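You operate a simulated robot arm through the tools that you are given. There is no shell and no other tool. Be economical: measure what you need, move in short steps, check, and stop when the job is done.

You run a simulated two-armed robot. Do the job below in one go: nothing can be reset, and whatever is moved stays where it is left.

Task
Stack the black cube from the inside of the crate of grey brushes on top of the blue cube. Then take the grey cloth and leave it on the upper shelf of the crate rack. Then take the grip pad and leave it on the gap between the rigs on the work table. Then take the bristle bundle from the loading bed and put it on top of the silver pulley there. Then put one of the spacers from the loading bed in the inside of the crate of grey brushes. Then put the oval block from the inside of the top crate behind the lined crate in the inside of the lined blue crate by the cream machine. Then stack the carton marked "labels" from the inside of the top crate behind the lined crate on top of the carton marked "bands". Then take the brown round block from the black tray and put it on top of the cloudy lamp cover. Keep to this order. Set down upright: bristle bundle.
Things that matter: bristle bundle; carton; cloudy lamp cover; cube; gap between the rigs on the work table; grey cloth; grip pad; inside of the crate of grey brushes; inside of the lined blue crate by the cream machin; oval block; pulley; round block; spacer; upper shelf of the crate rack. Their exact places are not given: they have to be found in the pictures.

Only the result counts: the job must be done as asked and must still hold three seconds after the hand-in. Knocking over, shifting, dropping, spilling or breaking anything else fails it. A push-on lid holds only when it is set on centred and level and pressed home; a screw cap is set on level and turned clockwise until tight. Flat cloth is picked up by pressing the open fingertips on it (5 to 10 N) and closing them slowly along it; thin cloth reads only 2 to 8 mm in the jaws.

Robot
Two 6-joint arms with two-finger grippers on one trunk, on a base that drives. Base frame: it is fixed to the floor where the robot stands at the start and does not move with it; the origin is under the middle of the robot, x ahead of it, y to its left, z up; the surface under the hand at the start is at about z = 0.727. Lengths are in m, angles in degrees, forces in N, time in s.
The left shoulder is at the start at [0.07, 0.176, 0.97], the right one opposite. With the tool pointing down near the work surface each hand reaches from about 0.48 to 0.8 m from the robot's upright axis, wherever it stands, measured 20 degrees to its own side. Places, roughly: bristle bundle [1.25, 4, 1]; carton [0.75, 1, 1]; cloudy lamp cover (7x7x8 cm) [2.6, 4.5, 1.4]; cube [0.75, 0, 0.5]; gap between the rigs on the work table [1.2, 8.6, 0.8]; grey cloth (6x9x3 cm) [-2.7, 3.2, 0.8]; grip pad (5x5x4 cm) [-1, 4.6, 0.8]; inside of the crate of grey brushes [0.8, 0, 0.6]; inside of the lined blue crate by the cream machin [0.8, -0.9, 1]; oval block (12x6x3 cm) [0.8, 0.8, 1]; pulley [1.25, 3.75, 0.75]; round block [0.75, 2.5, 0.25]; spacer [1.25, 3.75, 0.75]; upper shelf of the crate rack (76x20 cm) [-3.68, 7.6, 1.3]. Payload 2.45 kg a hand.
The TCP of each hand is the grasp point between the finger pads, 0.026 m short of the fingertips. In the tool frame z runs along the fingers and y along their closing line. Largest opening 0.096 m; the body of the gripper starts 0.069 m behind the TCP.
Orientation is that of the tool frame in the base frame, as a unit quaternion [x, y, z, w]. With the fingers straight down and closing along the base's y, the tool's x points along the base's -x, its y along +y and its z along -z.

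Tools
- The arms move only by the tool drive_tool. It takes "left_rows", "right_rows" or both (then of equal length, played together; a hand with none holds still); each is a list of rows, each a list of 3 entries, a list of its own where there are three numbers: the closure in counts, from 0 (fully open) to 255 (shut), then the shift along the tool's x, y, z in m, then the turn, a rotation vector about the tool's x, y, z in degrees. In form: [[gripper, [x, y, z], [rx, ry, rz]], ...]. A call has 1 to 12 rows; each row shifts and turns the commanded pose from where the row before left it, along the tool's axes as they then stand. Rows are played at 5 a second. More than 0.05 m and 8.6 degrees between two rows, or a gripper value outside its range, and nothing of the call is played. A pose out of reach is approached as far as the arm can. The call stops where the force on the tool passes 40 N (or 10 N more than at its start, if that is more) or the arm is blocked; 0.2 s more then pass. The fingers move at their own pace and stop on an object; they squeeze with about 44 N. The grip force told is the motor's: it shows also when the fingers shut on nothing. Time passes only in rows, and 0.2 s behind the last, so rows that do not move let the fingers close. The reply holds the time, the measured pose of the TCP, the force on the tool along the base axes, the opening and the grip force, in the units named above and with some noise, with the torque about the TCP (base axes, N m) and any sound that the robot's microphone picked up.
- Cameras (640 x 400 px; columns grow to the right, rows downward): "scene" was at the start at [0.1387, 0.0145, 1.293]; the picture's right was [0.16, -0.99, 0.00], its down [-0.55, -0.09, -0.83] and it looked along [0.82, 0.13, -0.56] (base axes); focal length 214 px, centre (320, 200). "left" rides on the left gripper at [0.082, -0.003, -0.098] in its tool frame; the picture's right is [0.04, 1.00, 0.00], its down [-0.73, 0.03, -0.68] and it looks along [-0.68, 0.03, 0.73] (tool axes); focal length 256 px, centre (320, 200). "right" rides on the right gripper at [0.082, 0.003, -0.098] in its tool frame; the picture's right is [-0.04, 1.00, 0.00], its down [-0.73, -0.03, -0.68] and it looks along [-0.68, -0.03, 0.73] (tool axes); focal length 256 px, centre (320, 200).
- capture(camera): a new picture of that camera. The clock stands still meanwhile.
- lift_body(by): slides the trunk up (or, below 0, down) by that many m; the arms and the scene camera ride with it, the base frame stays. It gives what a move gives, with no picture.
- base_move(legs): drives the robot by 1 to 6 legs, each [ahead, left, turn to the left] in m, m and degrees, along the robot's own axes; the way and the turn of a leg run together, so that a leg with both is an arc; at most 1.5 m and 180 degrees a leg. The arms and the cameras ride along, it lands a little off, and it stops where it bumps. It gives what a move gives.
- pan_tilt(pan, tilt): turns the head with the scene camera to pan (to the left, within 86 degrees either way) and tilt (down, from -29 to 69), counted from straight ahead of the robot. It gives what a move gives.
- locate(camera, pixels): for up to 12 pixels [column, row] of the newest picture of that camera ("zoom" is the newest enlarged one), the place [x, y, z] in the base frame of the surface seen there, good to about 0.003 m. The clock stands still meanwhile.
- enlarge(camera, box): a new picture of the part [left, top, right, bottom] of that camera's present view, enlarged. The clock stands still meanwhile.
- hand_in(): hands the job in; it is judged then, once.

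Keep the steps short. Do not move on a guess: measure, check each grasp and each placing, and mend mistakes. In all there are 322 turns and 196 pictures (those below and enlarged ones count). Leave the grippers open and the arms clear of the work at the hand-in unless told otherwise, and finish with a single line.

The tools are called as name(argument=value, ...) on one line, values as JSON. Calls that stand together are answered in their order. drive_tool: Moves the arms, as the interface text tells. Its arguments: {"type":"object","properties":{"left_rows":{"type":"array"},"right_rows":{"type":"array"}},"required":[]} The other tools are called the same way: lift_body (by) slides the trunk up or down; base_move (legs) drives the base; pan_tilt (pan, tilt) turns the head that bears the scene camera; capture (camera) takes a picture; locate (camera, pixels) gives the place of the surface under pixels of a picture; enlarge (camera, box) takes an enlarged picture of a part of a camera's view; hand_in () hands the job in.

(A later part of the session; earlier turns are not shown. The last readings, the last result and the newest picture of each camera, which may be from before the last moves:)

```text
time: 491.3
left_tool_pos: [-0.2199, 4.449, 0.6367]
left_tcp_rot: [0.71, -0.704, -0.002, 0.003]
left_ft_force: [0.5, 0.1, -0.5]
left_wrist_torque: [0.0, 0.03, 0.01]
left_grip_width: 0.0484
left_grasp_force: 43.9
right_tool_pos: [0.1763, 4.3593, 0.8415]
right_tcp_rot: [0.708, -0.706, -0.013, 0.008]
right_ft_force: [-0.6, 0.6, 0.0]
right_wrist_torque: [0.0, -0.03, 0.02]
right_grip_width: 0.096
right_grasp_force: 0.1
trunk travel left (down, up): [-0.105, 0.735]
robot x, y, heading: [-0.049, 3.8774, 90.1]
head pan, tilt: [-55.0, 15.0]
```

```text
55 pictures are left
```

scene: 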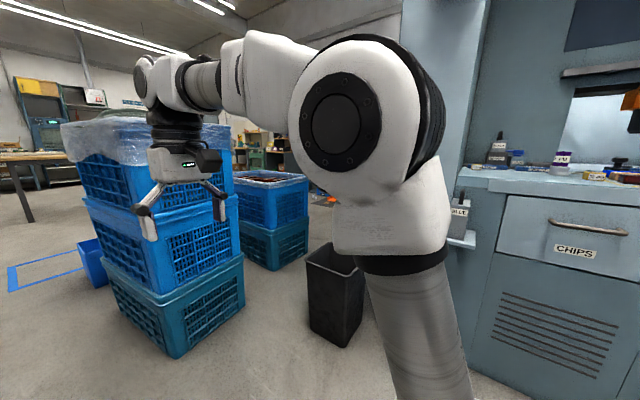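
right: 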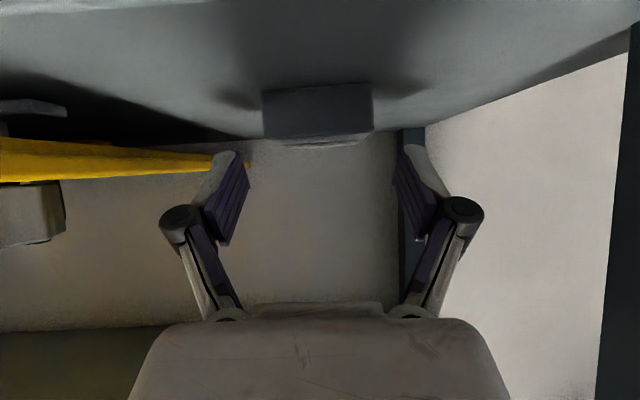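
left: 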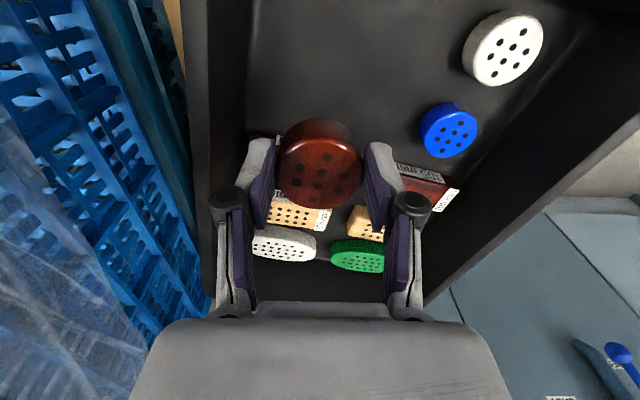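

The trunk stayed low; I raise it now by 0.4+0.25, then turn right to heading ~40° to look down the corridor beside the column.

lift_body(by=0.4)

lift_body(by=0.2)

base_move(legs=[[0.25, 0, -65]])

pan_tilt(pan=0, tilt=12)

capture(camera="scene")

```text
time: 495.2
left_tool_pos: [-0.2193, 4.4499, 1.0384]
left_tcp_rot: [0.711, -0.703, -0.002, 0.002]
left_ft_force: [-0.1, -0.6, -0.8]
left_wrist_torque: [0.02, 0.01, 0.0]
left_grip_width: 0.0482
left_grasp_force: 44.1
right_tool_pos: [0.1762, 4.3596, 1.2417]
right_tcp_rot: [0.709, -0.705, -0.012, 0.007]
right_ft_force: [0.9, -0.4, 0.7]
right_wrist_torque: [0.01, 0.01, -0.01]
right_grip_width: 0.096
right_grasp_force: 0.2
trunk travel left (down, up): [-0.505, 0.335]
robot x, y, heading: [-0.0506, 3.8777, 89.8]
head pan, tilt: [-55.0, 15.0]
```

```text
time: 497.3
left_tool_pos: [-0.2186, 4.4484, 1.2378]
left_tcp_rot: [0.711, -0.703, -0.002, 0.003]
left_ft_force: [-0.2, -1.0, -1.8]
left_wrist_torque: [-0.03, -0.02, -0.04]
left_grip_width: 0.0485
left_grasp_force: 44.2
right_tool_pos: [0.1759, 4.3609, 1.4406]
right_tcp_rot: [0.708, -0.706, -0.012, 0.007]
right_ft_force: [0.2, -0.2, -0.1]
right_wrist_torque: [0.0, 0.03, 0.0]
right_grip_width: 0.0958
right_grasp_force: 0.1
trunk travel left (down, up): [-0.705, 0.135]
robot x, y, heading: [-0.0539, 3.879, 89.9]
head pan, tilt: [-55.0, 15.0]
```

```text
time: 500.6
left_tool_pos: [0.5148, 4.479, 1.2384]
left_tcp_rot: [-0.228, 0.974, 0.003, -0.001]
left_ft_force: [1.5, -1.2, -0.4]
left_wrist_torque: [-0.02, -0.02, 0.0]
left_grip_width: 0.0484
left_grasp_force: 44.1
right_tool_pos: [0.6081, 4.0849, 1.4414]
right_tcp_rot: [-0.224, 0.975, 0.013, 0.001]
right_ft_force: [0.0, -0.1, -1.0]
right_wrist_torque: [-0.02, 0.03, 0.01]
right_grip_width: 0.0959
right_grasp_force: 0.1
trunk travel left (down, up): [-0.705, 0.135]
robot x, y, heading: [0.0784, 4.0854, 25.4]
head pan, tilt: [-55.0, 15.0]
```

```text
time: 501.8
left_tool_pos: [0.5156, 4.4797, 1.2374]
left_tcp_rot: [-0.228, 0.974, 0.004, -0.002]
left_ft_force: [0.5, 0.2, 0.2]
left_wrist_torque: [0.0, 0.02, 0.0]
left_grip_width: 0.0482
left_grasp_force: 44.5
right_tool_pos: [0.6085, 4.0844, 1.4419]
right_tcp_rot: [-0.224, 0.975, 0.014, 0.0]
right_ft_force: [0.4, 0.6, -0.6]
right_wrist_torque: [-0.04, 0.01, -0.01]
right_grip_width: 0.0961
right_grasp_force: 0.1
trunk travel left (down, up): [-0.705, 0.135]
robot x, y, heading: [0.078, 4.0855, 25.7]
head pan, tilt: [0.0, 12.0]
```

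```text
54 pictures are left
```

scene: 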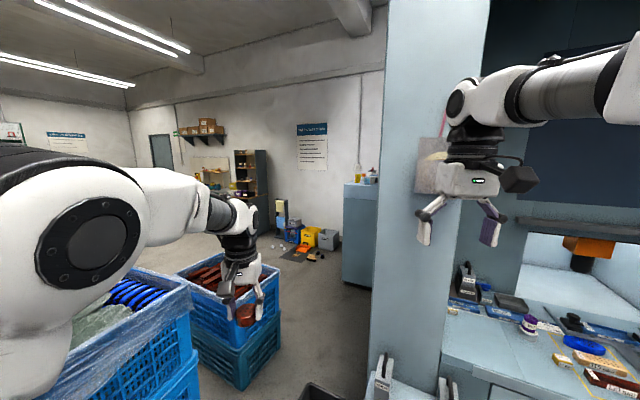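

A blue-grey cabinet with small things on top (365,178) is visible behind the column: likely the place of the lamp cover.

enlarge(camera="scene", box=[330, 155, 400, 300])

locate(camera="scene", pixels=[[345, 190], [376, 188], [358, 172], [370, 180], [345, 280], [372, 290], [280, 320], [300, 250], [270, 255], [325, 240], [330, 330], [240, 390]])

```text
2.76 times, centred on (365, 228) of scene
```

zoom: 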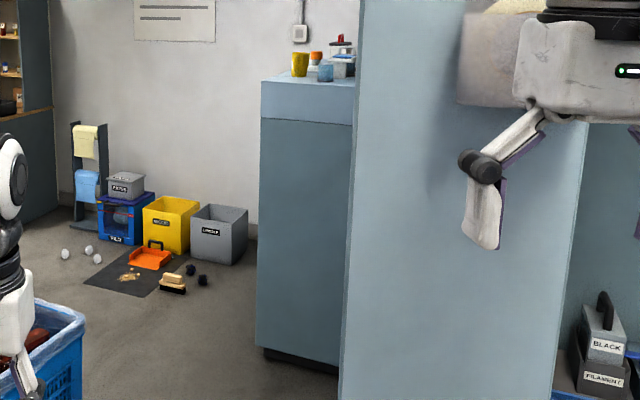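

```text
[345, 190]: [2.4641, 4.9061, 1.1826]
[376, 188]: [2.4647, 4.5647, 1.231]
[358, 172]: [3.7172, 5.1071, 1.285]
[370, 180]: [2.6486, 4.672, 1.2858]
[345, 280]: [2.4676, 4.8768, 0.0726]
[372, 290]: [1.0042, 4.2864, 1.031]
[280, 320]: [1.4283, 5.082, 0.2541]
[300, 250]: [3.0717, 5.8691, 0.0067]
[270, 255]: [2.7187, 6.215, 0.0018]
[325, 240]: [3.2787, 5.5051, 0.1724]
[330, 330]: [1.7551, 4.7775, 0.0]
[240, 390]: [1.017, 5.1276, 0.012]
```

The cabinet front is at x≈2.465, y≈4.5–4.9, top ≈1.25. The direct corridor is blocked by the bin, so I go round the blue stacks from the north.

base_move(legs=[[0, 0, 64.3], [0, 0.28, 0], [1.3, 0, 0]])

base_move(legs=[[1.25, 0, 0], [0, -1.1, 0], [0, -1.0, 0]])

base_move(legs=[[0, 0, -150]])

capture(camera="scene")

```text
time: 512.7
left_tool_pos: [-0.4195, 5.9364, 1.2394]
left_tcp_rot: [0.723, -0.691, -0.002, 0.002]
left_ft_force: [-0.2, 0.0, 0.1]
left_wrist_torque: [-0.03, 0.01, 0.0]
left_grip_width: 0.0483
left_grasp_force: 44.6
right_tool_pos: [-0.0221, 5.8597, 1.4417]
right_tcp_rot: [0.719, -0.695, -0.012, 0.008]
right_ft_force: [-1.1, 0.9, -0.4]
right_wrist_torque: [0.02, -0.02, 0.01]
right_grip_width: 0.096
right_grasp_force: 0.1
trunk travel left (down, up): [-0.705, 0.135]
robot x, y, heading: [-0.2297, 5.3752, 91.7]
head pan, tilt: [0.0, 12.0]
```

```text
time: 529.2
left_tool_pos: [1.6049, 7.3321, 1.2383]
left_tcp_rot: [0.727, -0.686, -0.002, 0.002]
left_ft_force: [0.2, -0.7, 0.5]
left_wrist_torque: [0.03, 0.02, 0.02]
left_grip_width: 0.0482
left_grasp_force: 44.0
right_tool_pos: [2.006, 7.2629, 1.4411]
right_tcp_rot: [0.725, -0.689, -0.012, 0.008]
right_ft_force: [-0.6, -1.4, -0.9]
right_wrist_torque: [0.02, 0.01, -0.01]
right_grip_width: 0.0961
right_grasp_force: 0.0
trunk travel left (down, up): [-0.705, 0.135]
robot x, y, heading: [1.8014, 6.7702, 92.4]
head pan, tilt: [0.0, 12.0]
```

```text
time: 535.9
left_tool_pos: [2.2242, 6.357, 1.2377]
left_tcp_rot: [0.501, 0.865, 0.003, 0.001]
left_ft_force: [-0.1, -0.3, -0.9]
left_wrist_torque: [0.01, -0.01, 0.0]
left_grip_width: 0.0484
left_grasp_force: 44.1
right_tool_pos: [1.8342, 6.2422, 1.4405]
right_tcp_rot: [0.505, 0.863, 0.01, 0.009]
right_ft_force: [-0.2, 1.0, 0.4]
right_wrist_torque: [0.03, 0.01, 0.0]
right_grip_width: 0.096
right_grasp_force: 0.1
trunk travel left (down, up): [-0.705, 0.135]
robot x, y, heading: [1.8041, 6.7701, -61.0]
head pan, tilt: [0.0, 12.0]
```

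```text
52 pictures are left
```

scene: 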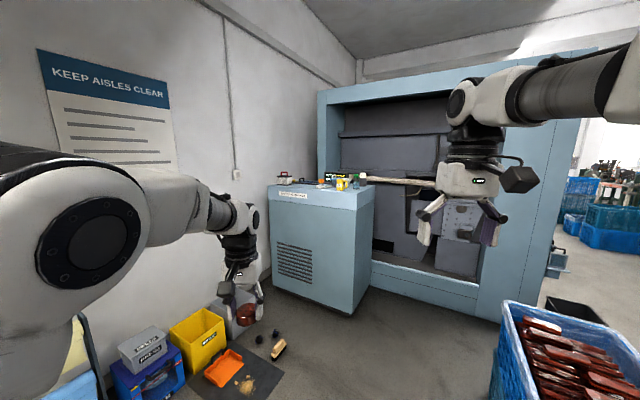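

enlarge(camera="scene", box=[255, 155, 385, 225])

locate(camera="scene", pixels=[[340, 183], [358, 178], [330, 180], [318, 183], [287, 180], [300, 178], [270, 188], [358, 200], [345, 310], [275, 280], [240, 390], [500, 330]])

```text
4.92 times, centred on (320, 190) of scene
```

zoom: 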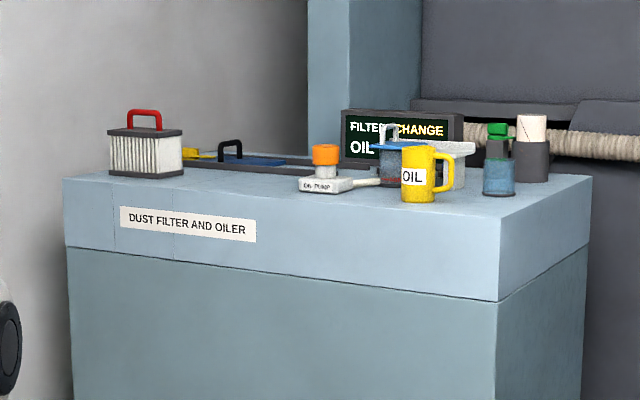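

```text
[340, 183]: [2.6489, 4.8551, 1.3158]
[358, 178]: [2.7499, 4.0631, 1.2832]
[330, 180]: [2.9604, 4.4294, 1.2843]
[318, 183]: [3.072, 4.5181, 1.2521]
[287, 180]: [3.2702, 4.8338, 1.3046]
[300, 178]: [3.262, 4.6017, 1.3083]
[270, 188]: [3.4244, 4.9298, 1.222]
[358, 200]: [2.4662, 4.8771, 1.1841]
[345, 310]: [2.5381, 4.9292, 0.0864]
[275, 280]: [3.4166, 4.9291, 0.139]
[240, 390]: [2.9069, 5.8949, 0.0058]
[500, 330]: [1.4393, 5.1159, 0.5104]
```

The cabinet carries an OIL mug, jars etc. I turn to heading 0 here, raise the trunk 0.1 and shift sideways (-y) toward its west end, then look closely.

lift_body(by=0.12)

base_move(legs=[[0, 0, 61], [0.08, -1.2, 0]])

pan_tilt(pan=-35, tilt=20)

capture(camera="scene")

```text
time: 537.4
left_tool_pos: [2.2238, 6.3568, 1.3586]
left_tcp_rot: [0.502, 0.865, 0.003, 0.001]
left_ft_force: [0.1, 0.2, -0.3]
left_wrist_torque: [0.02, -0.02, -0.01]
left_grip_width: 0.0483
left_grasp_force: 44.0
right_tool_pos: [1.8337, 6.2425, 1.561]
right_tcp_rot: [0.505, 0.863, 0.011, 0.011]
right_ft_force: [-0.5, 0.6, 0.1]
right_wrist_torque: [0.0, 0.0, -0.03]
right_grip_width: 0.0961
right_grasp_force: 0.1
trunk travel left (down, up): [-0.825, 0.015]
robot x, y, heading: [1.7975, 6.7677, -61.0]
head pan, tilt: [0.0, 12.0]
```

```text
time: 546.4
left_tool_pos: [2.4419, 5.7045, 1.3572]
left_tcp_rot: [-0.002, 1.0, 0.004, -0.001]
left_ft_force: [0.6, -0.3, -1.2]
left_wrist_torque: [-0.03, -0.03, 0.01]
left_grip_width: 0.0481
left_grasp_force: 44.3
right_tool_pos: [2.3488, 5.3096, 1.5606]
right_tcp_rot: [0.002, 1.0, 0.014, 0.004]
right_ft_force: [-0.1, -1.2, 0.0]
right_wrist_torque: [-0.03, -0.01, 0.0]
right_grip_width: 0.0958
right_grasp_force: 0.1
trunk travel left (down, up): [-0.825, 0.015]
robot x, y, heading: [1.8675, 5.5386, -0.5]
head pan, tilt: [0.0, 12.0]
```

```text
time: 547.4
left_tool_pos: [2.4418, 5.7028, 1.3587]
left_tcp_rot: [-0.001, 1.0, 0.003, -0.002]
left_ft_force: [-0.1, 0.3, -0.3]
left_wrist_torque: [0.02, 0.0, 0.0]
left_grip_width: 0.0481
left_grasp_force: 43.7
right_tool_pos: [2.3497, 5.3086, 1.56]
right_tcp_rot: [0.002, 1.0, 0.014, 0.004]
right_ft_force: [0.3, -0.2, -1.2]
right_wrist_torque: [0.0, 0.01, -0.01]
right_grip_width: 0.096
right_grasp_force: 0.0
trunk travel left (down, up): [-0.825, 0.015]
robot x, y, heading: [1.8713, 5.5357, -0.6]
head pan, tilt: [-35.0, 20.0]
```

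```text
50 pictures are left
```

scene: 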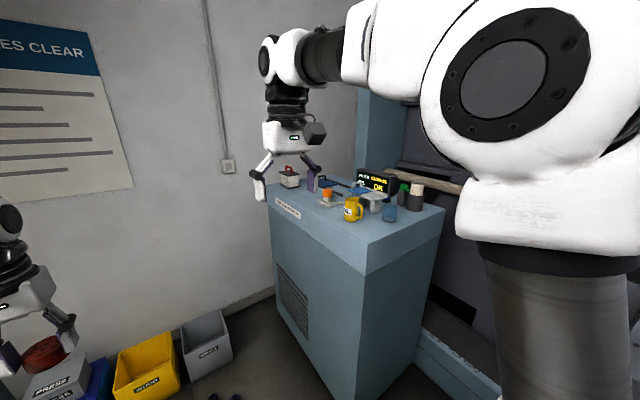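

enlarge(camera="scene", box=[330, 160, 450, 240])

locate(camera="zoom", pixels=[[320, 240], [320, 290], [355, 235], [455, 170], [450, 215], [390, 145], [220, 190], [130, 255], [590, 260], [200, 400], [240, 225], [310, 160]])

```text
5.00 times, centred on (390, 200) of scene
```

zoom: 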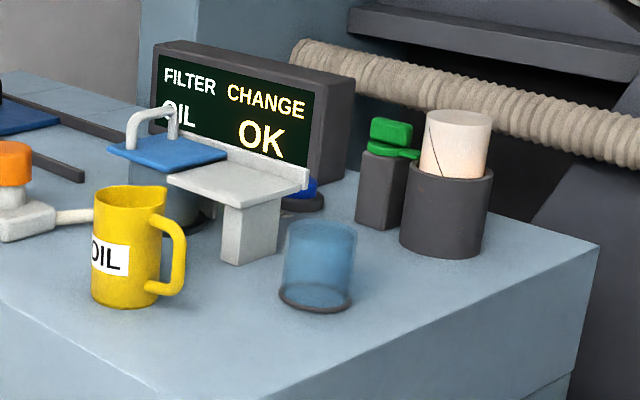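

```text
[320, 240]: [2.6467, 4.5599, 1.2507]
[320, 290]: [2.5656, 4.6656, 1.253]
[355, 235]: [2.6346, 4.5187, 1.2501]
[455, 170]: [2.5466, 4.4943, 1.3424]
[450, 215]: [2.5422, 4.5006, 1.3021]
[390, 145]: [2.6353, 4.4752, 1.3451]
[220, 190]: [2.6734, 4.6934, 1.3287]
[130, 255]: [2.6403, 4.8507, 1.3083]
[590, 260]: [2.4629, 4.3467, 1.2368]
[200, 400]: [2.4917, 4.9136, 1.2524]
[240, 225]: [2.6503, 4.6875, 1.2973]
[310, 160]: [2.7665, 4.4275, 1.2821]
```

base_move(legs=[[0, -0.5, 0.6]])

pan_tilt(pan=-32, tilt=28)

capture(camera="scene")

```text
time: 550.3
left_tool_pos: [2.4369, 5.2146, 1.3577]
left_tcp_rot: [-0.009, 1.0, 0.003, -0.001]
left_ft_force: [-0.2, 1.1, 0.5]
left_wrist_torque: [-0.03, -0.04, 0.0]
left_grip_width: 0.0483
left_grasp_force: 43.9
right_tool_pos: [2.3513, 4.8177, 1.5606]
right_tcp_rot: [-0.006, 1.0, 0.013, 0.003]
right_ft_force: [-0.1, 0.2, 0.3]
right_wrist_torque: [-0.06, -0.03, 0.0]
right_grip_width: 0.0958
right_grasp_force: 0.0
trunk travel left (down, up): [-0.825, 0.015]
robot x, y, heading: [1.8704, 5.039, 0.4]
head pan, tilt: [-35.0, 20.0]
```

```text
time: 551.0
left_tool_pos: [2.4375, 5.2149, 1.3585]
left_tcp_rot: [-0.009, 1.0, 0.004, -0.001]
left_ft_force: [-0.8, -0.3, -0.2]
left_wrist_torque: [-0.01, -0.03, -0.05]
left_grip_width: 0.0488
left_grasp_force: 43.9
right_tool_pos: [2.352, 4.8172, 1.5621]
right_tcp_rot: [-0.005, 1.0, 0.014, 0.004]
right_ft_force: [-1.1, 0.0, -0.2]
right_wrist_torque: [-0.02, -0.01, 0.02]
right_grip_width: 0.0961
right_grasp_force: 0.0
trunk travel left (down, up): [-0.825, 0.015]
robot x, y, heading: [1.8708, 5.0402, -0.0]
head pan, tilt: [-32.0, 28.0]
```

```text
48 pictures are left
```

scene: 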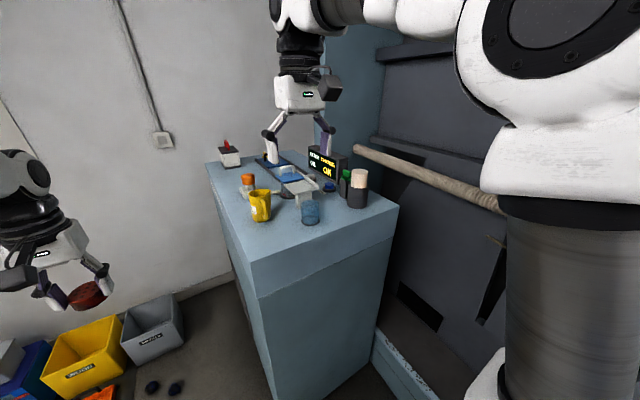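

enlarge(camera="scene", box=[275, 145, 385, 230])

locate(camera="zoom", pixels=[[490, 150], [490, 180], [475, 140], [505, 140], [485, 240], [205, 350], [205, 380], [180, 385], [230, 385], [205, 415], [325, 235], [150, 250]])

```text
4.71 times, centred on (330, 188) of scene
```

zoom: 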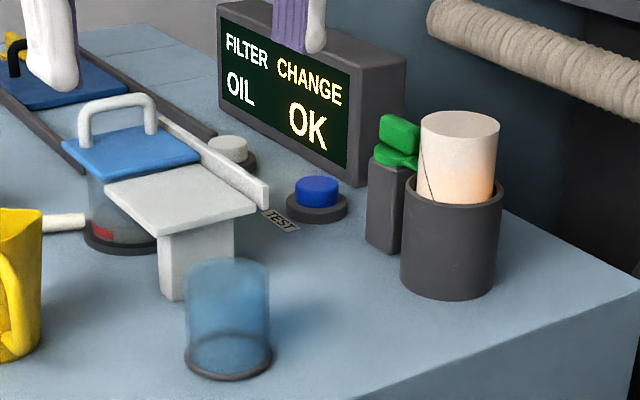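

```text
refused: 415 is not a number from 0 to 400
```

locate(camera="zoom", pixels=[[460, 125], [425, 125], [497, 122], [460, 115], [460, 136], [460, 170], [450, 240], [490, 270], [205, 350], [230, 375], [225, 270], [600, 230]])

```text
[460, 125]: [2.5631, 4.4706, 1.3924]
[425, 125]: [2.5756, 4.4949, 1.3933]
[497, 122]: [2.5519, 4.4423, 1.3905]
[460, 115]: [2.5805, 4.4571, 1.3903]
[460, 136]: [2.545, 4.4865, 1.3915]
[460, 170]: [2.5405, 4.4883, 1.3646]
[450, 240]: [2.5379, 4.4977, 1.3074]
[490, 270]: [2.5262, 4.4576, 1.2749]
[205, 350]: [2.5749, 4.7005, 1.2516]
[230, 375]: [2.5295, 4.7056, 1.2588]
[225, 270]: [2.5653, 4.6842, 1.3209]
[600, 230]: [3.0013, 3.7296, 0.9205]
```

The white, glowing cylinder in the dark holder is the lamp with the cloudy cover: top centre ≈(2.5635,4.469), z 1.392 (it fits the given place). I check the machine surfaces beside it to plan the approach.

locate(camera="scene", pixels=[[420, 180], [390, 120], [430, 60], [450, 280], [400, 340], [395, 205], [255, 290], [485, 195], [420, 305], [345, 60], [470, 120]])

lift_body(by=0.014)

```text
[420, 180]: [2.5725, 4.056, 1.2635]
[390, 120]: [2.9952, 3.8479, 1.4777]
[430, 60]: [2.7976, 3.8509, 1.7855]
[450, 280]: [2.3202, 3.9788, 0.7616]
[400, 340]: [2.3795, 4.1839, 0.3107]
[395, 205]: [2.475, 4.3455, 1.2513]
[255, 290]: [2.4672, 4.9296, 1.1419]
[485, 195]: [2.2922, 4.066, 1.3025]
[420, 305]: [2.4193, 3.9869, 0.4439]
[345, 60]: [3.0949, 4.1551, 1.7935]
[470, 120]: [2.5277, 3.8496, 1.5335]
```

```text
time: 551.6
left_tool_pos: [2.4367, 5.2136, 1.373]
left_tcp_rot: [-0.01, 1.0, 0.004, 0.0]
left_ft_force: [-0.8, 0.2, -0.3]
left_wrist_torque: [-0.04, -0.01, 0.01]
left_grip_width: 0.0483
left_grasp_force: 44.3
right_tool_pos: [2.3519, 4.8171, 1.5758]
right_tcp_rot: [-0.005, 1.0, 0.014, 0.004]
right_ft_force: [-0.2, 0.4, 0.3]
right_wrist_torque: [-0.03, 0.03, -0.01]
right_grip_width: 0.096
right_grasp_force: 0.0
trunk travel left (down, up): [-0.839, 0.001]
robot x, y, heading: [1.8706, 5.0422, 0.4]
head pan, tilt: [-32.0, 28.0]
```

The machine recess is far enough away (y≈4.06). I raise the left hand by 0.11, turn to heading -49° and move in slightly.

drive_tool(left_rows=[[255, [0, 0, -0.04], [0, 0, 0]], [255, [0, 0, -0.04], [0, 0, 0]], [255, [0, 0, -0.03], [0, 0, 0]]])

base_move(legs=[[0, 0, -49.5]])

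base_move(legs=[[0.12, 0.04, 0]])

pan_tilt(pan=10, tilt=28)

capture(camera="scene")

```text
time: 552.4
left_tool_pos: [2.4365, 5.2101, 1.483]
left_tcp_rot: [-0.009, 1.0, 0.004, -0.001]
left_ft_force: [0.1, -0.1, -0.2]
left_wrist_torque: [-0.03, 0.03, -0.02]
left_grip_width: 0.0483
left_grasp_force: 44.1
right_tool_pos: [2.3527, 4.8153, 1.5746]
right_tcp_rot: [-0.005, 1.0, 0.013, 0.004]
right_ft_force: [-0.1, -0.6, 0.0]
right_wrist_torque: [0.02, 0.0, -0.02]
right_grip_width: 0.0959
right_grasp_force: 0.0
trunk travel left (down, up): [-0.839, 0.001]
robot x, y, heading: [1.8697, 5.0408, 0.1]
head pan, tilt: [-32.0, 28.0]
```

```text
time: 555.0
left_tool_pos: [2.3729, 4.7257, 1.481]
left_tcp_rot: [0.404, 0.915, 0.003, 0.0]
left_ft_force: [-0.3, -0.1, 0.0]
left_wrist_torque: [0.02, 0.02, -0.02]
left_grip_width: 0.0481
left_grasp_force: 43.9
right_tool_pos: [2.0188, 4.5302, 1.5743]
right_tcp_rot: [0.409, 0.913, 0.011, 0.009]
right_ft_force: [-0.1, -0.4, 0.1]
right_wrist_torque: [-0.04, 0.01, -0.02]
right_grip_width: 0.0958
right_grasp_force: 0.1
trunk travel left (down, up): [-0.839, 0.001]
robot x, y, heading: [1.8699, 5.0403, -48.6]
head pan, tilt: [-32.0, 28.0]
```

```text
time: 556.3
left_tool_pos: [2.4788, 4.6691, 1.4844]
left_tcp_rot: [0.403, 0.915, 0.004, 0.003]
left_ft_force: [-1.2, 0.1, -0.4]
left_wrist_torque: [-0.01, -0.04, -0.01]
left_grip_width: 0.0483
left_grasp_force: 43.9
right_tool_pos: [2.125, 4.4719, 1.5771]
right_tcp_rot: [0.406, 0.914, 0.011, 0.01]
right_ft_force: [-0.4, 0.5, 0.3]
right_wrist_torque: [0.02, -0.05, -0.03]
right_grip_width: 0.0958
right_grasp_force: 0.1
trunk travel left (down, up): [-0.839, 0.001]
robot x, y, heading: [1.9791, 4.9758, -48.4]
head pan, tilt: [-32.0, 28.0]
```

```text
time: 557.4
left_tool_pos: [2.4813, 4.6671, 1.483]
left_tcp_rot: [0.402, 0.916, 0.003, 0.001]
left_ft_force: [-0.1, -0.1, 0.9]
left_wrist_torque: [-0.03, 0.0, 0.03]
left_grip_width: 0.0481
left_grasp_force: 44.2
right_tool_pos: [2.1274, 4.4708, 1.5757]
right_tcp_rot: [0.407, 0.913, 0.011, 0.009]
right_ft_force: [0.8, 0.2, -0.3]
right_wrist_torque: [0.02, -0.03, 0.0]
right_grip_width: 0.0961
right_grasp_force: 0.0
trunk travel left (down, up): [-0.839, 0.001]
robot x, y, heading: [1.9812, 4.9783, -48.0]
head pan, tilt: [10.0, 28.0]
```

```text
46 pictures are left
```

scene: 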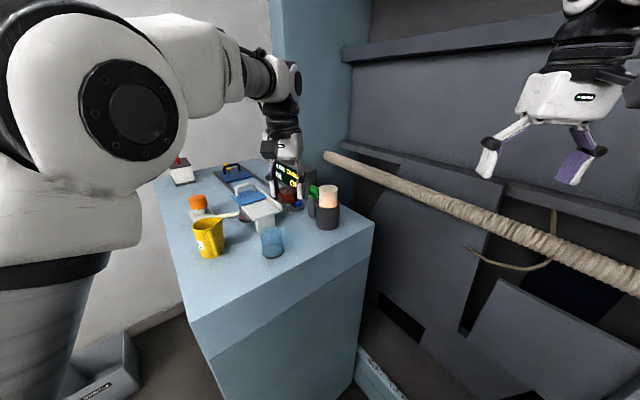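

base_move(legs=[[0.09, 0, 0]])

drive_tool(left_rows=[[255, [-0.03, -0.02, 0], [0, 0, 0]], [255, [-0.03, -0.02, 0], [0, 0, 0]]])

capture(camera="left")

```text
time: 558.5
left_tool_pos: [2.5337, 4.6051, 1.4868]
left_tcp_rot: [0.405, 0.914, 0.001, 0.005]
left_ft_force: [-0.3, 0.4, -0.2]
left_wrist_torque: [-0.05, -0.02, 0.02]
left_grip_width: 0.0483
left_grasp_force: 44.4
right_tool_pos: [2.1813, 4.4092, 1.579]
right_tcp_rot: [0.408, 0.913, 0.009, 0.011]
right_ft_force: [-0.6, 1.1, 0.0]
right_wrist_torque: [-0.06, -0.11, 0.01]
right_grip_width: 0.0958
right_grasp_force: 0.0
trunk travel left (down, up): [-0.839, 0.001]
robot x, y, heading: [2.0407, 4.914, -48.7]
head pan, tilt: [10.0, 28.0]
```

```text
time: 559.1
left_tool_pos: [2.5486, 4.5261, 1.4821]
left_tcp_rot: [0.404, 0.915, 0.004, 0.002]
left_ft_force: [0.2, 1.1, -0.3]
left_wrist_torque: [0.01, -0.01, -0.02]
left_grip_width: 0.0484
left_grasp_force: 44.1
right_tool_pos: [2.1872, 4.4026, 1.5753]
right_tcp_rot: [0.407, 0.913, 0.011, 0.01]
right_ft_force: [0.2, -0.6, 0.2]
right_wrist_torque: [0.0, -0.02, 0.02]
right_grip_width: 0.096
right_grasp_force: 0.1
trunk travel left (down, up): [-0.839, 0.001]
robot x, y, heading: [2.0402, 4.913, -48.6]
head pan, tilt: [10.0, 28.0]
```

```text
45 pictures are left
```

left: 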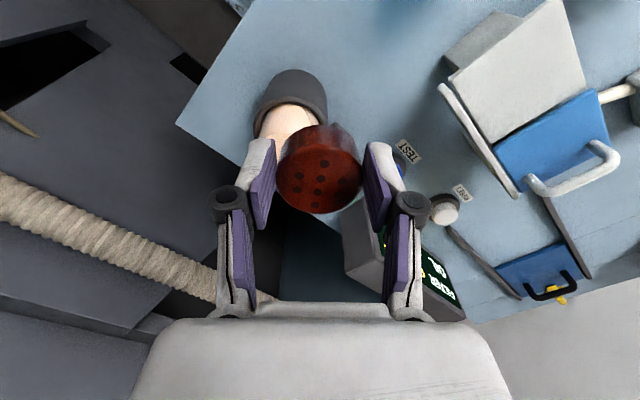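

Move to above the lamp cover.

drive_tool(left_rows=[[255, [-0.025, -0.0133, 0], [0, 0, 0]], [255, [-0.0246, -0.0132, 0], [0, 0, 0]]])

capture(camera="left")

capture(camera="scene")

enlarge(camera="scene", box=[250, 120, 400, 240])

```text
time: 559.7
left_tool_pos: [2.5608, 4.4882, 1.4745]
left_tcp_rot: [0.403, 0.915, 0.005, -0.001]
left_ft_force: [0.0, 0.0, -0.8]
left_wrist_torque: [0.02, 0.04, 0.02]
left_grip_width: 0.0482
left_grasp_force: 43.7
left hand out of reach, approached as far as the arm can: row 2
right_tool_pos: [2.1889, 4.4003, 1.5736]
right_tcp_rot: [0.408, 0.913, 0.013, 0.008]
right_ft_force: [0.3, 0.1, -0.7]
right_wrist_torque: [0.04, 0.0, 0.0]
right_grip_width: 0.0959
right_grasp_force: 0.1
trunk travel left (down, up): [-0.839, 0.001]
robot x, y, heading: [2.04, 4.9127, -48.5]
head pan, tilt: [10.0, 28.0]
```

```text
44 pictures are left
```

left: 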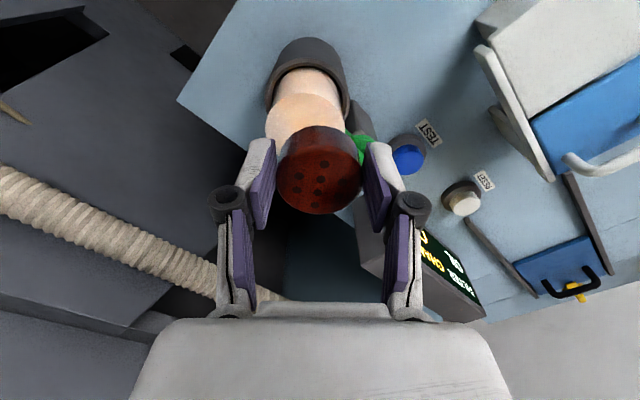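

```text
43 pictures are left
```

scene: 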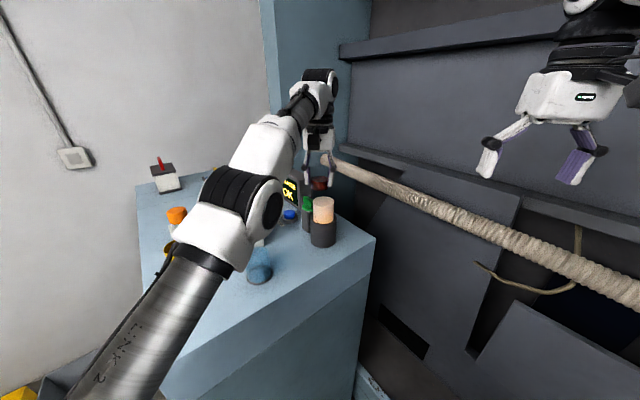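

```text
3.33 times, centred on (325, 180) of scene
```

zoom: 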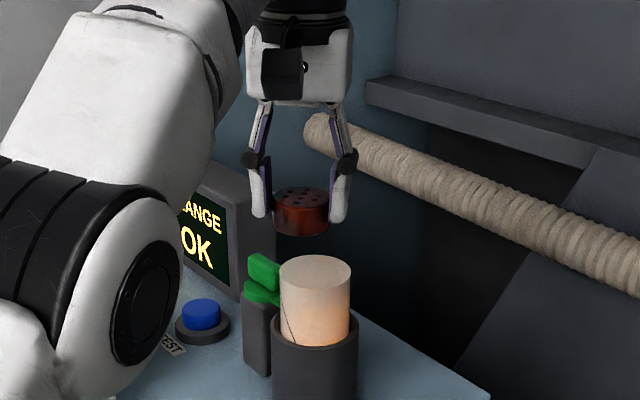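

The arm is stretched. I draw the hand back a little, then turn the base ~-20° (which brings the left shoulder nearer). First check the machine surface to the right.

locate(camera="scene", pixels=[[630, 120], [630, 230], [600, 330], [520, 100], [460, 330], [600, 270], [265, 265], [260, 272], [165, 250], [178, 215]])

drive_tool(left_rows=[[255, [0.03, 0.005, -0.01], [0, 0, 0]], [255, [0.04, 0, 0], [0, 0, 0]], [255, [0.04, 0, 0], [0, 0, 0]]])

capture(camera="scene")

```text
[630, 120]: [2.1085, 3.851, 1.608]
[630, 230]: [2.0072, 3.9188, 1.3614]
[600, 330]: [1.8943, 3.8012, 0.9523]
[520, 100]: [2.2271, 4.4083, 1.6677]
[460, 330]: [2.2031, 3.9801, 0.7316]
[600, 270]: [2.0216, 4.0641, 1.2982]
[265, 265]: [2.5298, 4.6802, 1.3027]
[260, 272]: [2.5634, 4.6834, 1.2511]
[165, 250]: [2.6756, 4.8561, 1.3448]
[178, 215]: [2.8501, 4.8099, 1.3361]
```

```text
time: 560.5
left_tool_pos: [2.4886, 4.5767, 1.4868]
left_tcp_rot: [0.404, 0.915, 0.003, 0.003]
left_ft_force: [0.0, 0.3, 0.2]
left_wrist_torque: [-0.03, -0.04, -0.01]
left_grip_width: 0.0484
left_grasp_force: 43.9
right_tool_pos: [2.1848, 4.4038, 1.5764]
right_tcp_rot: [0.408, 0.913, 0.011, 0.011]
right_ft_force: [0.1, 0.7, 0.1]
right_wrist_torque: [-0.01, 0.02, 0.0]
right_grip_width: 0.0957
right_grasp_force: 0.0
trunk travel left (down, up): [-0.839, 0.001]
robot x, y, heading: [2.0386, 4.9085, -48.4]
head pan, tilt: [10.0, 28.0]
```

```text
41 pictures are left
```

scene: 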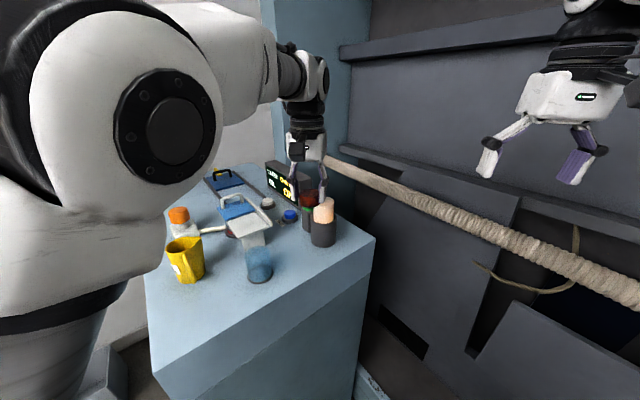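

Everything is intact and the recess is open there. Turn -21° and move 4 cm closer (+x).

base_move(legs=[[0, 0, -21]])

base_move(legs=[[0.03, 0.03, 0]])

capture(camera="scene")

```text
time: 562.0
left_tool_pos: [2.3412, 4.4373, 1.4846]
left_tcp_rot: [0.562, 0.827, 0.003, 0.001]
left_ft_force: [0.3, -0.4, -1.4]
left_wrist_torque: [0.01, 0.0, -0.03]
left_grip_width: 0.0482
left_grasp_force: 43.9
right_tool_pos: [1.9975, 4.384, 1.5754]
right_tcp_rot: [0.565, 0.825, 0.008, 0.011]
right_ft_force: [1.2, 0.2, -0.1]
right_wrist_torque: [-0.01, 0.05, 0.02]
right_grip_width: 0.0961
right_grasp_force: 0.0
trunk travel left (down, up): [-0.839, 0.001]
robot x, y, heading: [2.0396, 4.9139, -69.3]
head pan, tilt: [10.0, 28.0]
```

```text
time: 562.9
left_tool_pos: [2.3663, 4.4249, 1.4904]
left_tcp_rot: [0.563, 0.826, 0.004, 0.007]
left_ft_force: [-0.8, 1.2, 1.5]
left_wrist_torque: [-0.07, -0.12, 0.03]
left_grip_width: 0.0482
left_grasp_force: 44.3
right_tool_pos: [2.0214, 4.3705, 1.5786]
right_tcp_rot: [0.567, 0.824, 0.01, 0.016]
right_ft_force: [-1.1, 1.4, 0.5]
right_wrist_torque: [-0.06, -0.15, 0.0]
right_grip_width: 0.0958
right_grasp_force: 0.1
trunk travel left (down, up): [-0.839, 0.001]
robot x, y, heading: [2.0793, 4.8932, -69.2]
head pan, tilt: [10.0, 28.0]
```

```text
40 pictures are left
```

scene: 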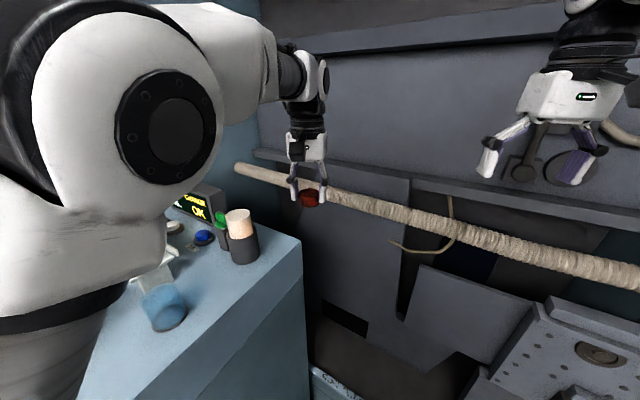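

Now move the hand left/forward over the lamp (0.2 m), staying at z≈1.485.

drive_tool(left_rows=[[255, [-0.0056, 0.04, 0], [0, 0, 0]], [255, [-0.0056, 0.04, 0], [0, 0, 0]], [255, [-0.0056, 0.04, 0], [0, 0, 0]], [255, [-0.0056, 0.04, 0], [0, 0, 0]], [255, [-0.0056, 0.04, 0], [0, 0, 0]]])

capture(camera="left")

enlarge(camera="scene", box=[180, 130, 330, 280])

```text
time: 564.1
left_tool_pos: [2.5796, 4.4681, 1.4885]
left_tcp_rot: [0.563, 0.826, 0.002, 0.001]
left_ft_force: [0.3, 0.0, 0.2]
left_wrist_torque: [-0.02, 0.04, -0.02]
left_grip_width: 0.0481
left_grasp_force: 44.2
right_tool_pos: [2.038, 4.3668, 1.5767]
right_tcp_rot: [0.567, 0.824, 0.007, 0.01]
right_ft_force: [0.1, -0.1, -0.2]
right_wrist_torque: [-0.04, 0.04, 0.05]
right_grip_width: 0.096
right_grasp_force: 0.1
trunk travel left (down, up): [-0.839, 0.001]
robot x, y, heading: [2.0781, 4.8943, -69.4]
head pan, tilt: [10.0, 28.0]
```

```text
39 pictures are left
```

left: 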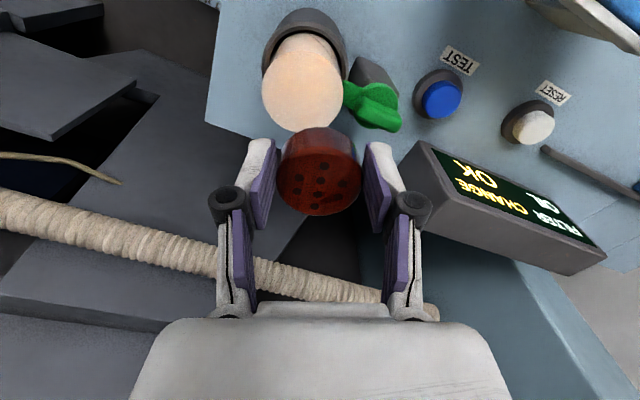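

```text
2.67 times, centred on (255, 205) of scene
```

zoom: 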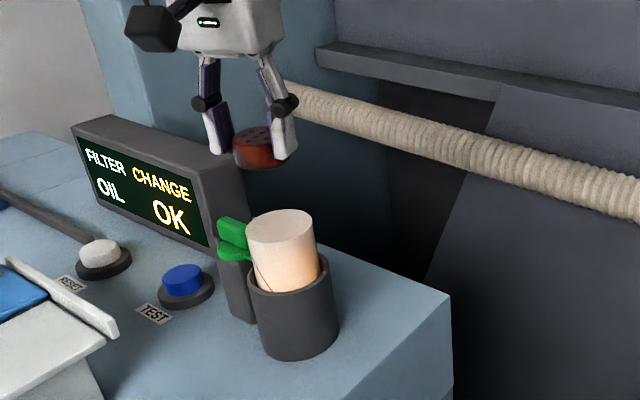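

locate(camera="left", pixels=[[303, 90], [266, 92], [340, 88], [303, 62], [303, 126], [320, 190], [285, 190], [355, 185], [320, 165], [320, 208], [375, 110]])

```text
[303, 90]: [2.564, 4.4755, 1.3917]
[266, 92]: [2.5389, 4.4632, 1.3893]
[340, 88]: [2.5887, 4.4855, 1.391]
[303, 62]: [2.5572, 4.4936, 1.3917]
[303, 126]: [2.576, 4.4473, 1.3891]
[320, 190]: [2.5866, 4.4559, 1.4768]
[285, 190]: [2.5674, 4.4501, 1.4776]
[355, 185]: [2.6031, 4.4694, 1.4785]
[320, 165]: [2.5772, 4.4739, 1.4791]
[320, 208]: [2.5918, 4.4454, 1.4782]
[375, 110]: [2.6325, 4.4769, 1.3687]
```

Lamp top centre (2.5645,4.474); held block centre (2.585,4.460). Shift by (-0.0205,+0.014) and lower to 2 cm above.

drive_tool(left_rows=[[255, [0.0205, -0.014, 0], [0, 0, 0]], [255, [0, 0, 0.03], [0, 0, 0]], [255, [0, 0, 0.012], [0, 0, 0]]])

capture(camera="left")

enlarge(camera="scene", box=[180, 150, 300, 270])

```text
time: 564.9
left_tool_pos: [2.5551, 4.4793, 1.4458]
left_tcp_rot: [0.563, 0.826, 0.003, 0.002]
left_ft_force: [-0.8, -0.3, -0.9]
left_wrist_torque: [0.0, 0.02, 0.03]
left_grip_width: 0.0482
left_grasp_force: 44.0
right_tool_pos: [2.0349, 4.3639, 1.5751]
right_tcp_rot: [0.566, 0.825, 0.01, 0.011]
right_ft_force: [0.1, -0.8, 0.0]
right_wrist_torque: [0.01, 0.02, 0.0]
right_grip_width: 0.096
right_grasp_force: 0.1
trunk travel left (down, up): [-0.839, 0.001]
robot x, y, heading: [2.0759, 4.8953, -69.5]
head pan, tilt: [10.0, 28.0]
```

```text
37 pictures are left
```

left: 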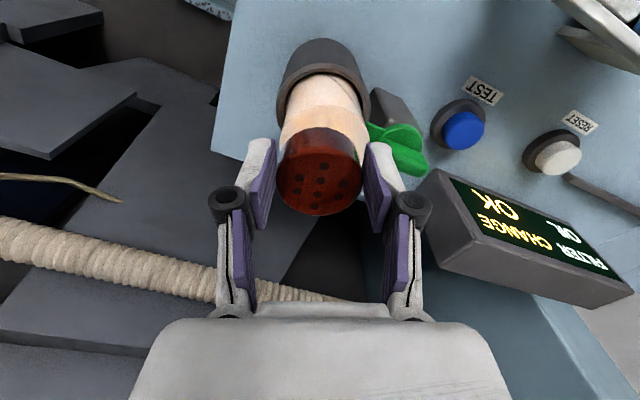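

```text
3.33 times, centred on (240, 210) of scene
```

zoom: 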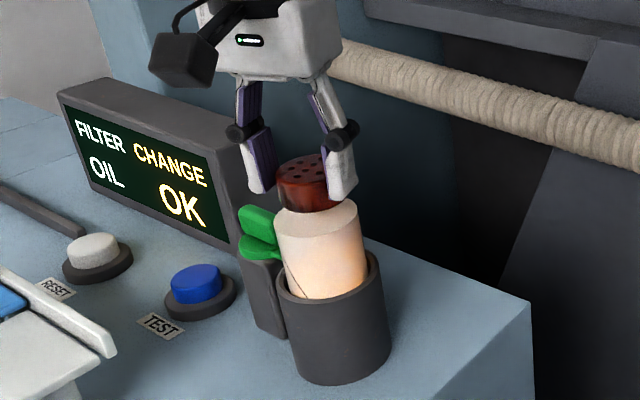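

locate(camera="left", pixels=[[284, 120], [366, 130], [325, 108], [325, 122], [283, 185], [357, 183], [320, 160], [320, 210], [300, 115], [350, 118]])

locate(camera="zoom", pixels=[[318, 225], [280, 220], [355, 212], [300, 195], [280, 190], [302, 165], [330, 225], [300, 230]])

```text
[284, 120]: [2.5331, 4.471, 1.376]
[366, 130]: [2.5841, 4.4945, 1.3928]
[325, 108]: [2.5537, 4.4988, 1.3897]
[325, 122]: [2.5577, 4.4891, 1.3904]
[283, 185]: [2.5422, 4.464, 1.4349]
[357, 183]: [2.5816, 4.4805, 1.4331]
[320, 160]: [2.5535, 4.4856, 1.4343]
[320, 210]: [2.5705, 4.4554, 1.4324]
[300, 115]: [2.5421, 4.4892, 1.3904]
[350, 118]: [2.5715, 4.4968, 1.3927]
```

```text
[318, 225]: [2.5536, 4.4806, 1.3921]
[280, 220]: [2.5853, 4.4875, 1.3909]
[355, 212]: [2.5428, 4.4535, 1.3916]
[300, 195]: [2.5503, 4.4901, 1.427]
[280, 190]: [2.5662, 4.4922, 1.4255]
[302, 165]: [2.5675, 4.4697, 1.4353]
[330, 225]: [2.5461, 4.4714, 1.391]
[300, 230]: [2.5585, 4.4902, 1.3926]
```

Centres agree within 3 mm; gap ≈2 cm. Lower in small steps.

drive_tool(left_rows=[[255, [-0.001, 0.002, 0.008], [0, 0, 0]], [255, [0, 0, 0.006], [0, 0, 0]]])

drive_tool(left_rows=[[255, [0, 0, 0.003], [0, 0, 0]]])

drive_tool(left_rows=[[255, [0, 0, 0.002], [0, 0, 0]]])

```text
time: 565.5
left_tool_pos: [2.5579, 4.4803, 1.4298]
left_tcp_rot: [0.564, 0.826, 0.003, 0.002]
left_ft_force: [0.0, 0.8, -1.2]
left_wrist_torque: [0.01, 0.02, 0.01]
left_grip_width: 0.0484
left_grasp_force: 43.8
right_tool_pos: [2.0353, 4.3663, 1.5762]
right_tcp_rot: [0.566, 0.824, 0.009, 0.01]
right_ft_force: [0.2, -0.4, -0.1]
right_wrist_torque: [0.04, 0.03, 0.02]
right_grip_width: 0.096
right_grasp_force: 0.1
trunk travel left (down, up): [-0.839, 0.001]
robot x, y, heading: [2.0793, 4.8924, -69.3]
head pan, tilt: [10.0, 28.0]
```

```text
time: 565.9
left_tool_pos: [2.5563, 4.4804, 1.4282]
left_tcp_rot: [0.563, 0.826, 0.002, 0.003]
left_ft_force: [-0.3, -0.9, -1.4]
left_wrist_torque: [0.01, -0.01, 0.0]
left_grip_width: 0.0482
left_grasp_force: 44.3
right_tool_pos: [2.0323, 4.3656, 1.5757]
right_tcp_rot: [0.567, 0.824, 0.009, 0.011]
right_ft_force: [-0.4, 0.1, -0.3]
right_wrist_torque: [-0.01, 0.0, 0.01]
right_grip_width: 0.096
right_grasp_force: 0.1
trunk travel left (down, up): [-0.839, 0.001]
robot x, y, heading: [2.0724, 4.893, -69.1]
head pan, tilt: [10.0, 28.0]
```

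```text
time: 566.3
left_tool_pos: [2.5563, 4.4798, 1.4277]
left_tcp_rot: [0.563, 0.826, 0.002, 0.004]
left_ft_force: [2.7, -1.3, 7.9]
left_wrist_torque: [-0.13, -0.1, 0.03]
left_grip_width: 0.0483
left_grasp_force: 43.5
right_tool_pos: [2.034, 4.3665, 1.576]
right_tcp_rot: [0.566, 0.824, 0.01, 0.011]
right_ft_force: [-0.1, 0.3, 0.8]
right_wrist_torque: [-0.01, -0.04, -0.01]
right_grip_width: 0.0961
right_grasp_force: 0.1
trunk travel left (down, up): [-0.839, 0.001]
robot x, y, heading: [2.075, 4.8949, -69.6]
head pan, tilt: [10.0, 28.0]
```

Contact (8 N) at the expected height. Ease off 1 mm, open slowly.

drive_tool(left_rows=[[255, [0, 0, -0.0015], [0, 0, 0]], [125, [0, 0, 0], [0, 0, 0]], [115, [0, 0, 0], [0, 0, 0]], [100, [0, 0, 0], [0, 0, 0]], [80, [0, 0, 0], [0, 0, 0]], [60, [0, 0, 0], [0, 0, 0]], [60, [0, 0, 0], [0, 0, 0]]])

enlarge(camera="scene", box=[180, 150, 300, 270])

```text
time: 567.9
left_tool_pos: [2.5589, 4.4811, 1.4281]
left_tcp_rot: [0.564, 0.826, 0.003, 0.002]
left_ft_force: [-0.2, -0.8, -0.3]
left_wrist_torque: [-0.03, 0.0, -0.04]
left_grip_width: 0.0735
left_grasp_force: 0.1
right_tool_pos: [2.0338, 4.3658, 1.5759]
right_tcp_rot: [0.566, 0.824, 0.01, 0.011]
right_ft_force: [1.1, -0.5, -0.6]
right_wrist_torque: [0.01, -0.01, -0.02]
right_grip_width: 0.0959
right_grasp_force: 0.0
trunk travel left (down, up): [-0.839, 0.001]
robot x, y, heading: [2.0783, 4.8951, -69.1]
head pan, tilt: [10.0, 28.0]
```

```text
3.33 times, centred on (240, 210) of scene
```

zoom: 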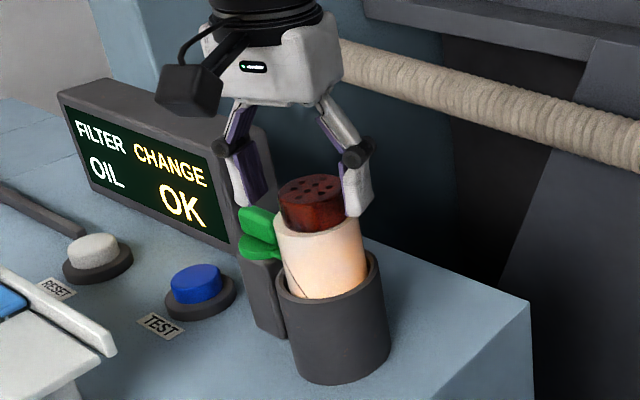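

The block sits centred on the lamp cover. Rise straight up and withdraw to the free side.

drive_tool(left_rows=[[60, [0, 0, -0.02], [0, 0, 0]], [60, [0, 0, -0.03], [0, 0, 0]], [60, [0, 0, -0.03], [0, 0, 0]], [30, [0.01, -0.04, 0], [0, 0, 0]], [0, [0.01, -0.04, 0], [0, 0, 0]], [0, [0.01, -0.04, 0], [0, 0, 0]], [0, [0.01, -0.04, 0], [0, 0, 0]], [0, [0.01, -0.04, 0], [0, 0, 0]]])

capture(camera="scene")

enlarge(camera="scene", box=[120, 150, 300, 350])

```text
time: 569.7
left_tool_pos: [2.3453, 4.4551, 1.507]
left_tcp_rot: [0.563, 0.826, 0.003, 0.004]
left_ft_force: [-0.4, -0.2, 0.4]
left_wrist_torque: [-0.01, -0.03, 0.01]
left_grip_width: 0.0958
left_grasp_force: 0.1
right_tool_pos: [2.0295, 4.3653, 1.5761]
right_tcp_rot: [0.568, 0.823, 0.011, 0.013]
right_ft_force: [0.0, -0.6, -0.6]
right_wrist_torque: [0.03, -0.03, -0.01]
right_grip_width: 0.0964
right_grasp_force: 0.1
trunk travel left (down, up): [-0.839, 0.001]
robot x, y, heading: [2.0775, 4.8925, -69.1]
head pan, tilt: [10.0, 28.0]
```

```text
34 pictures are left
```

scene: 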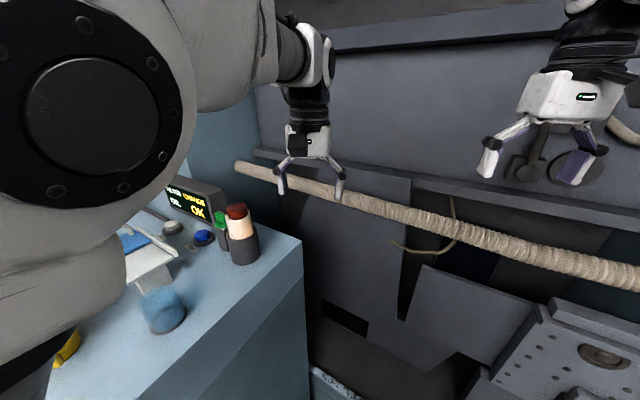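

```text
2.00 times, centred on (210, 250) of scene
```

zoom: 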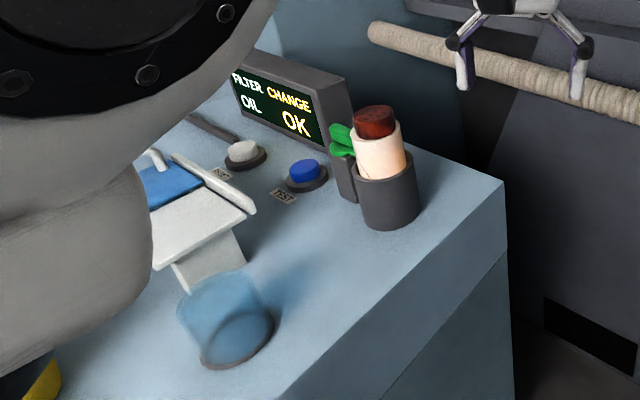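

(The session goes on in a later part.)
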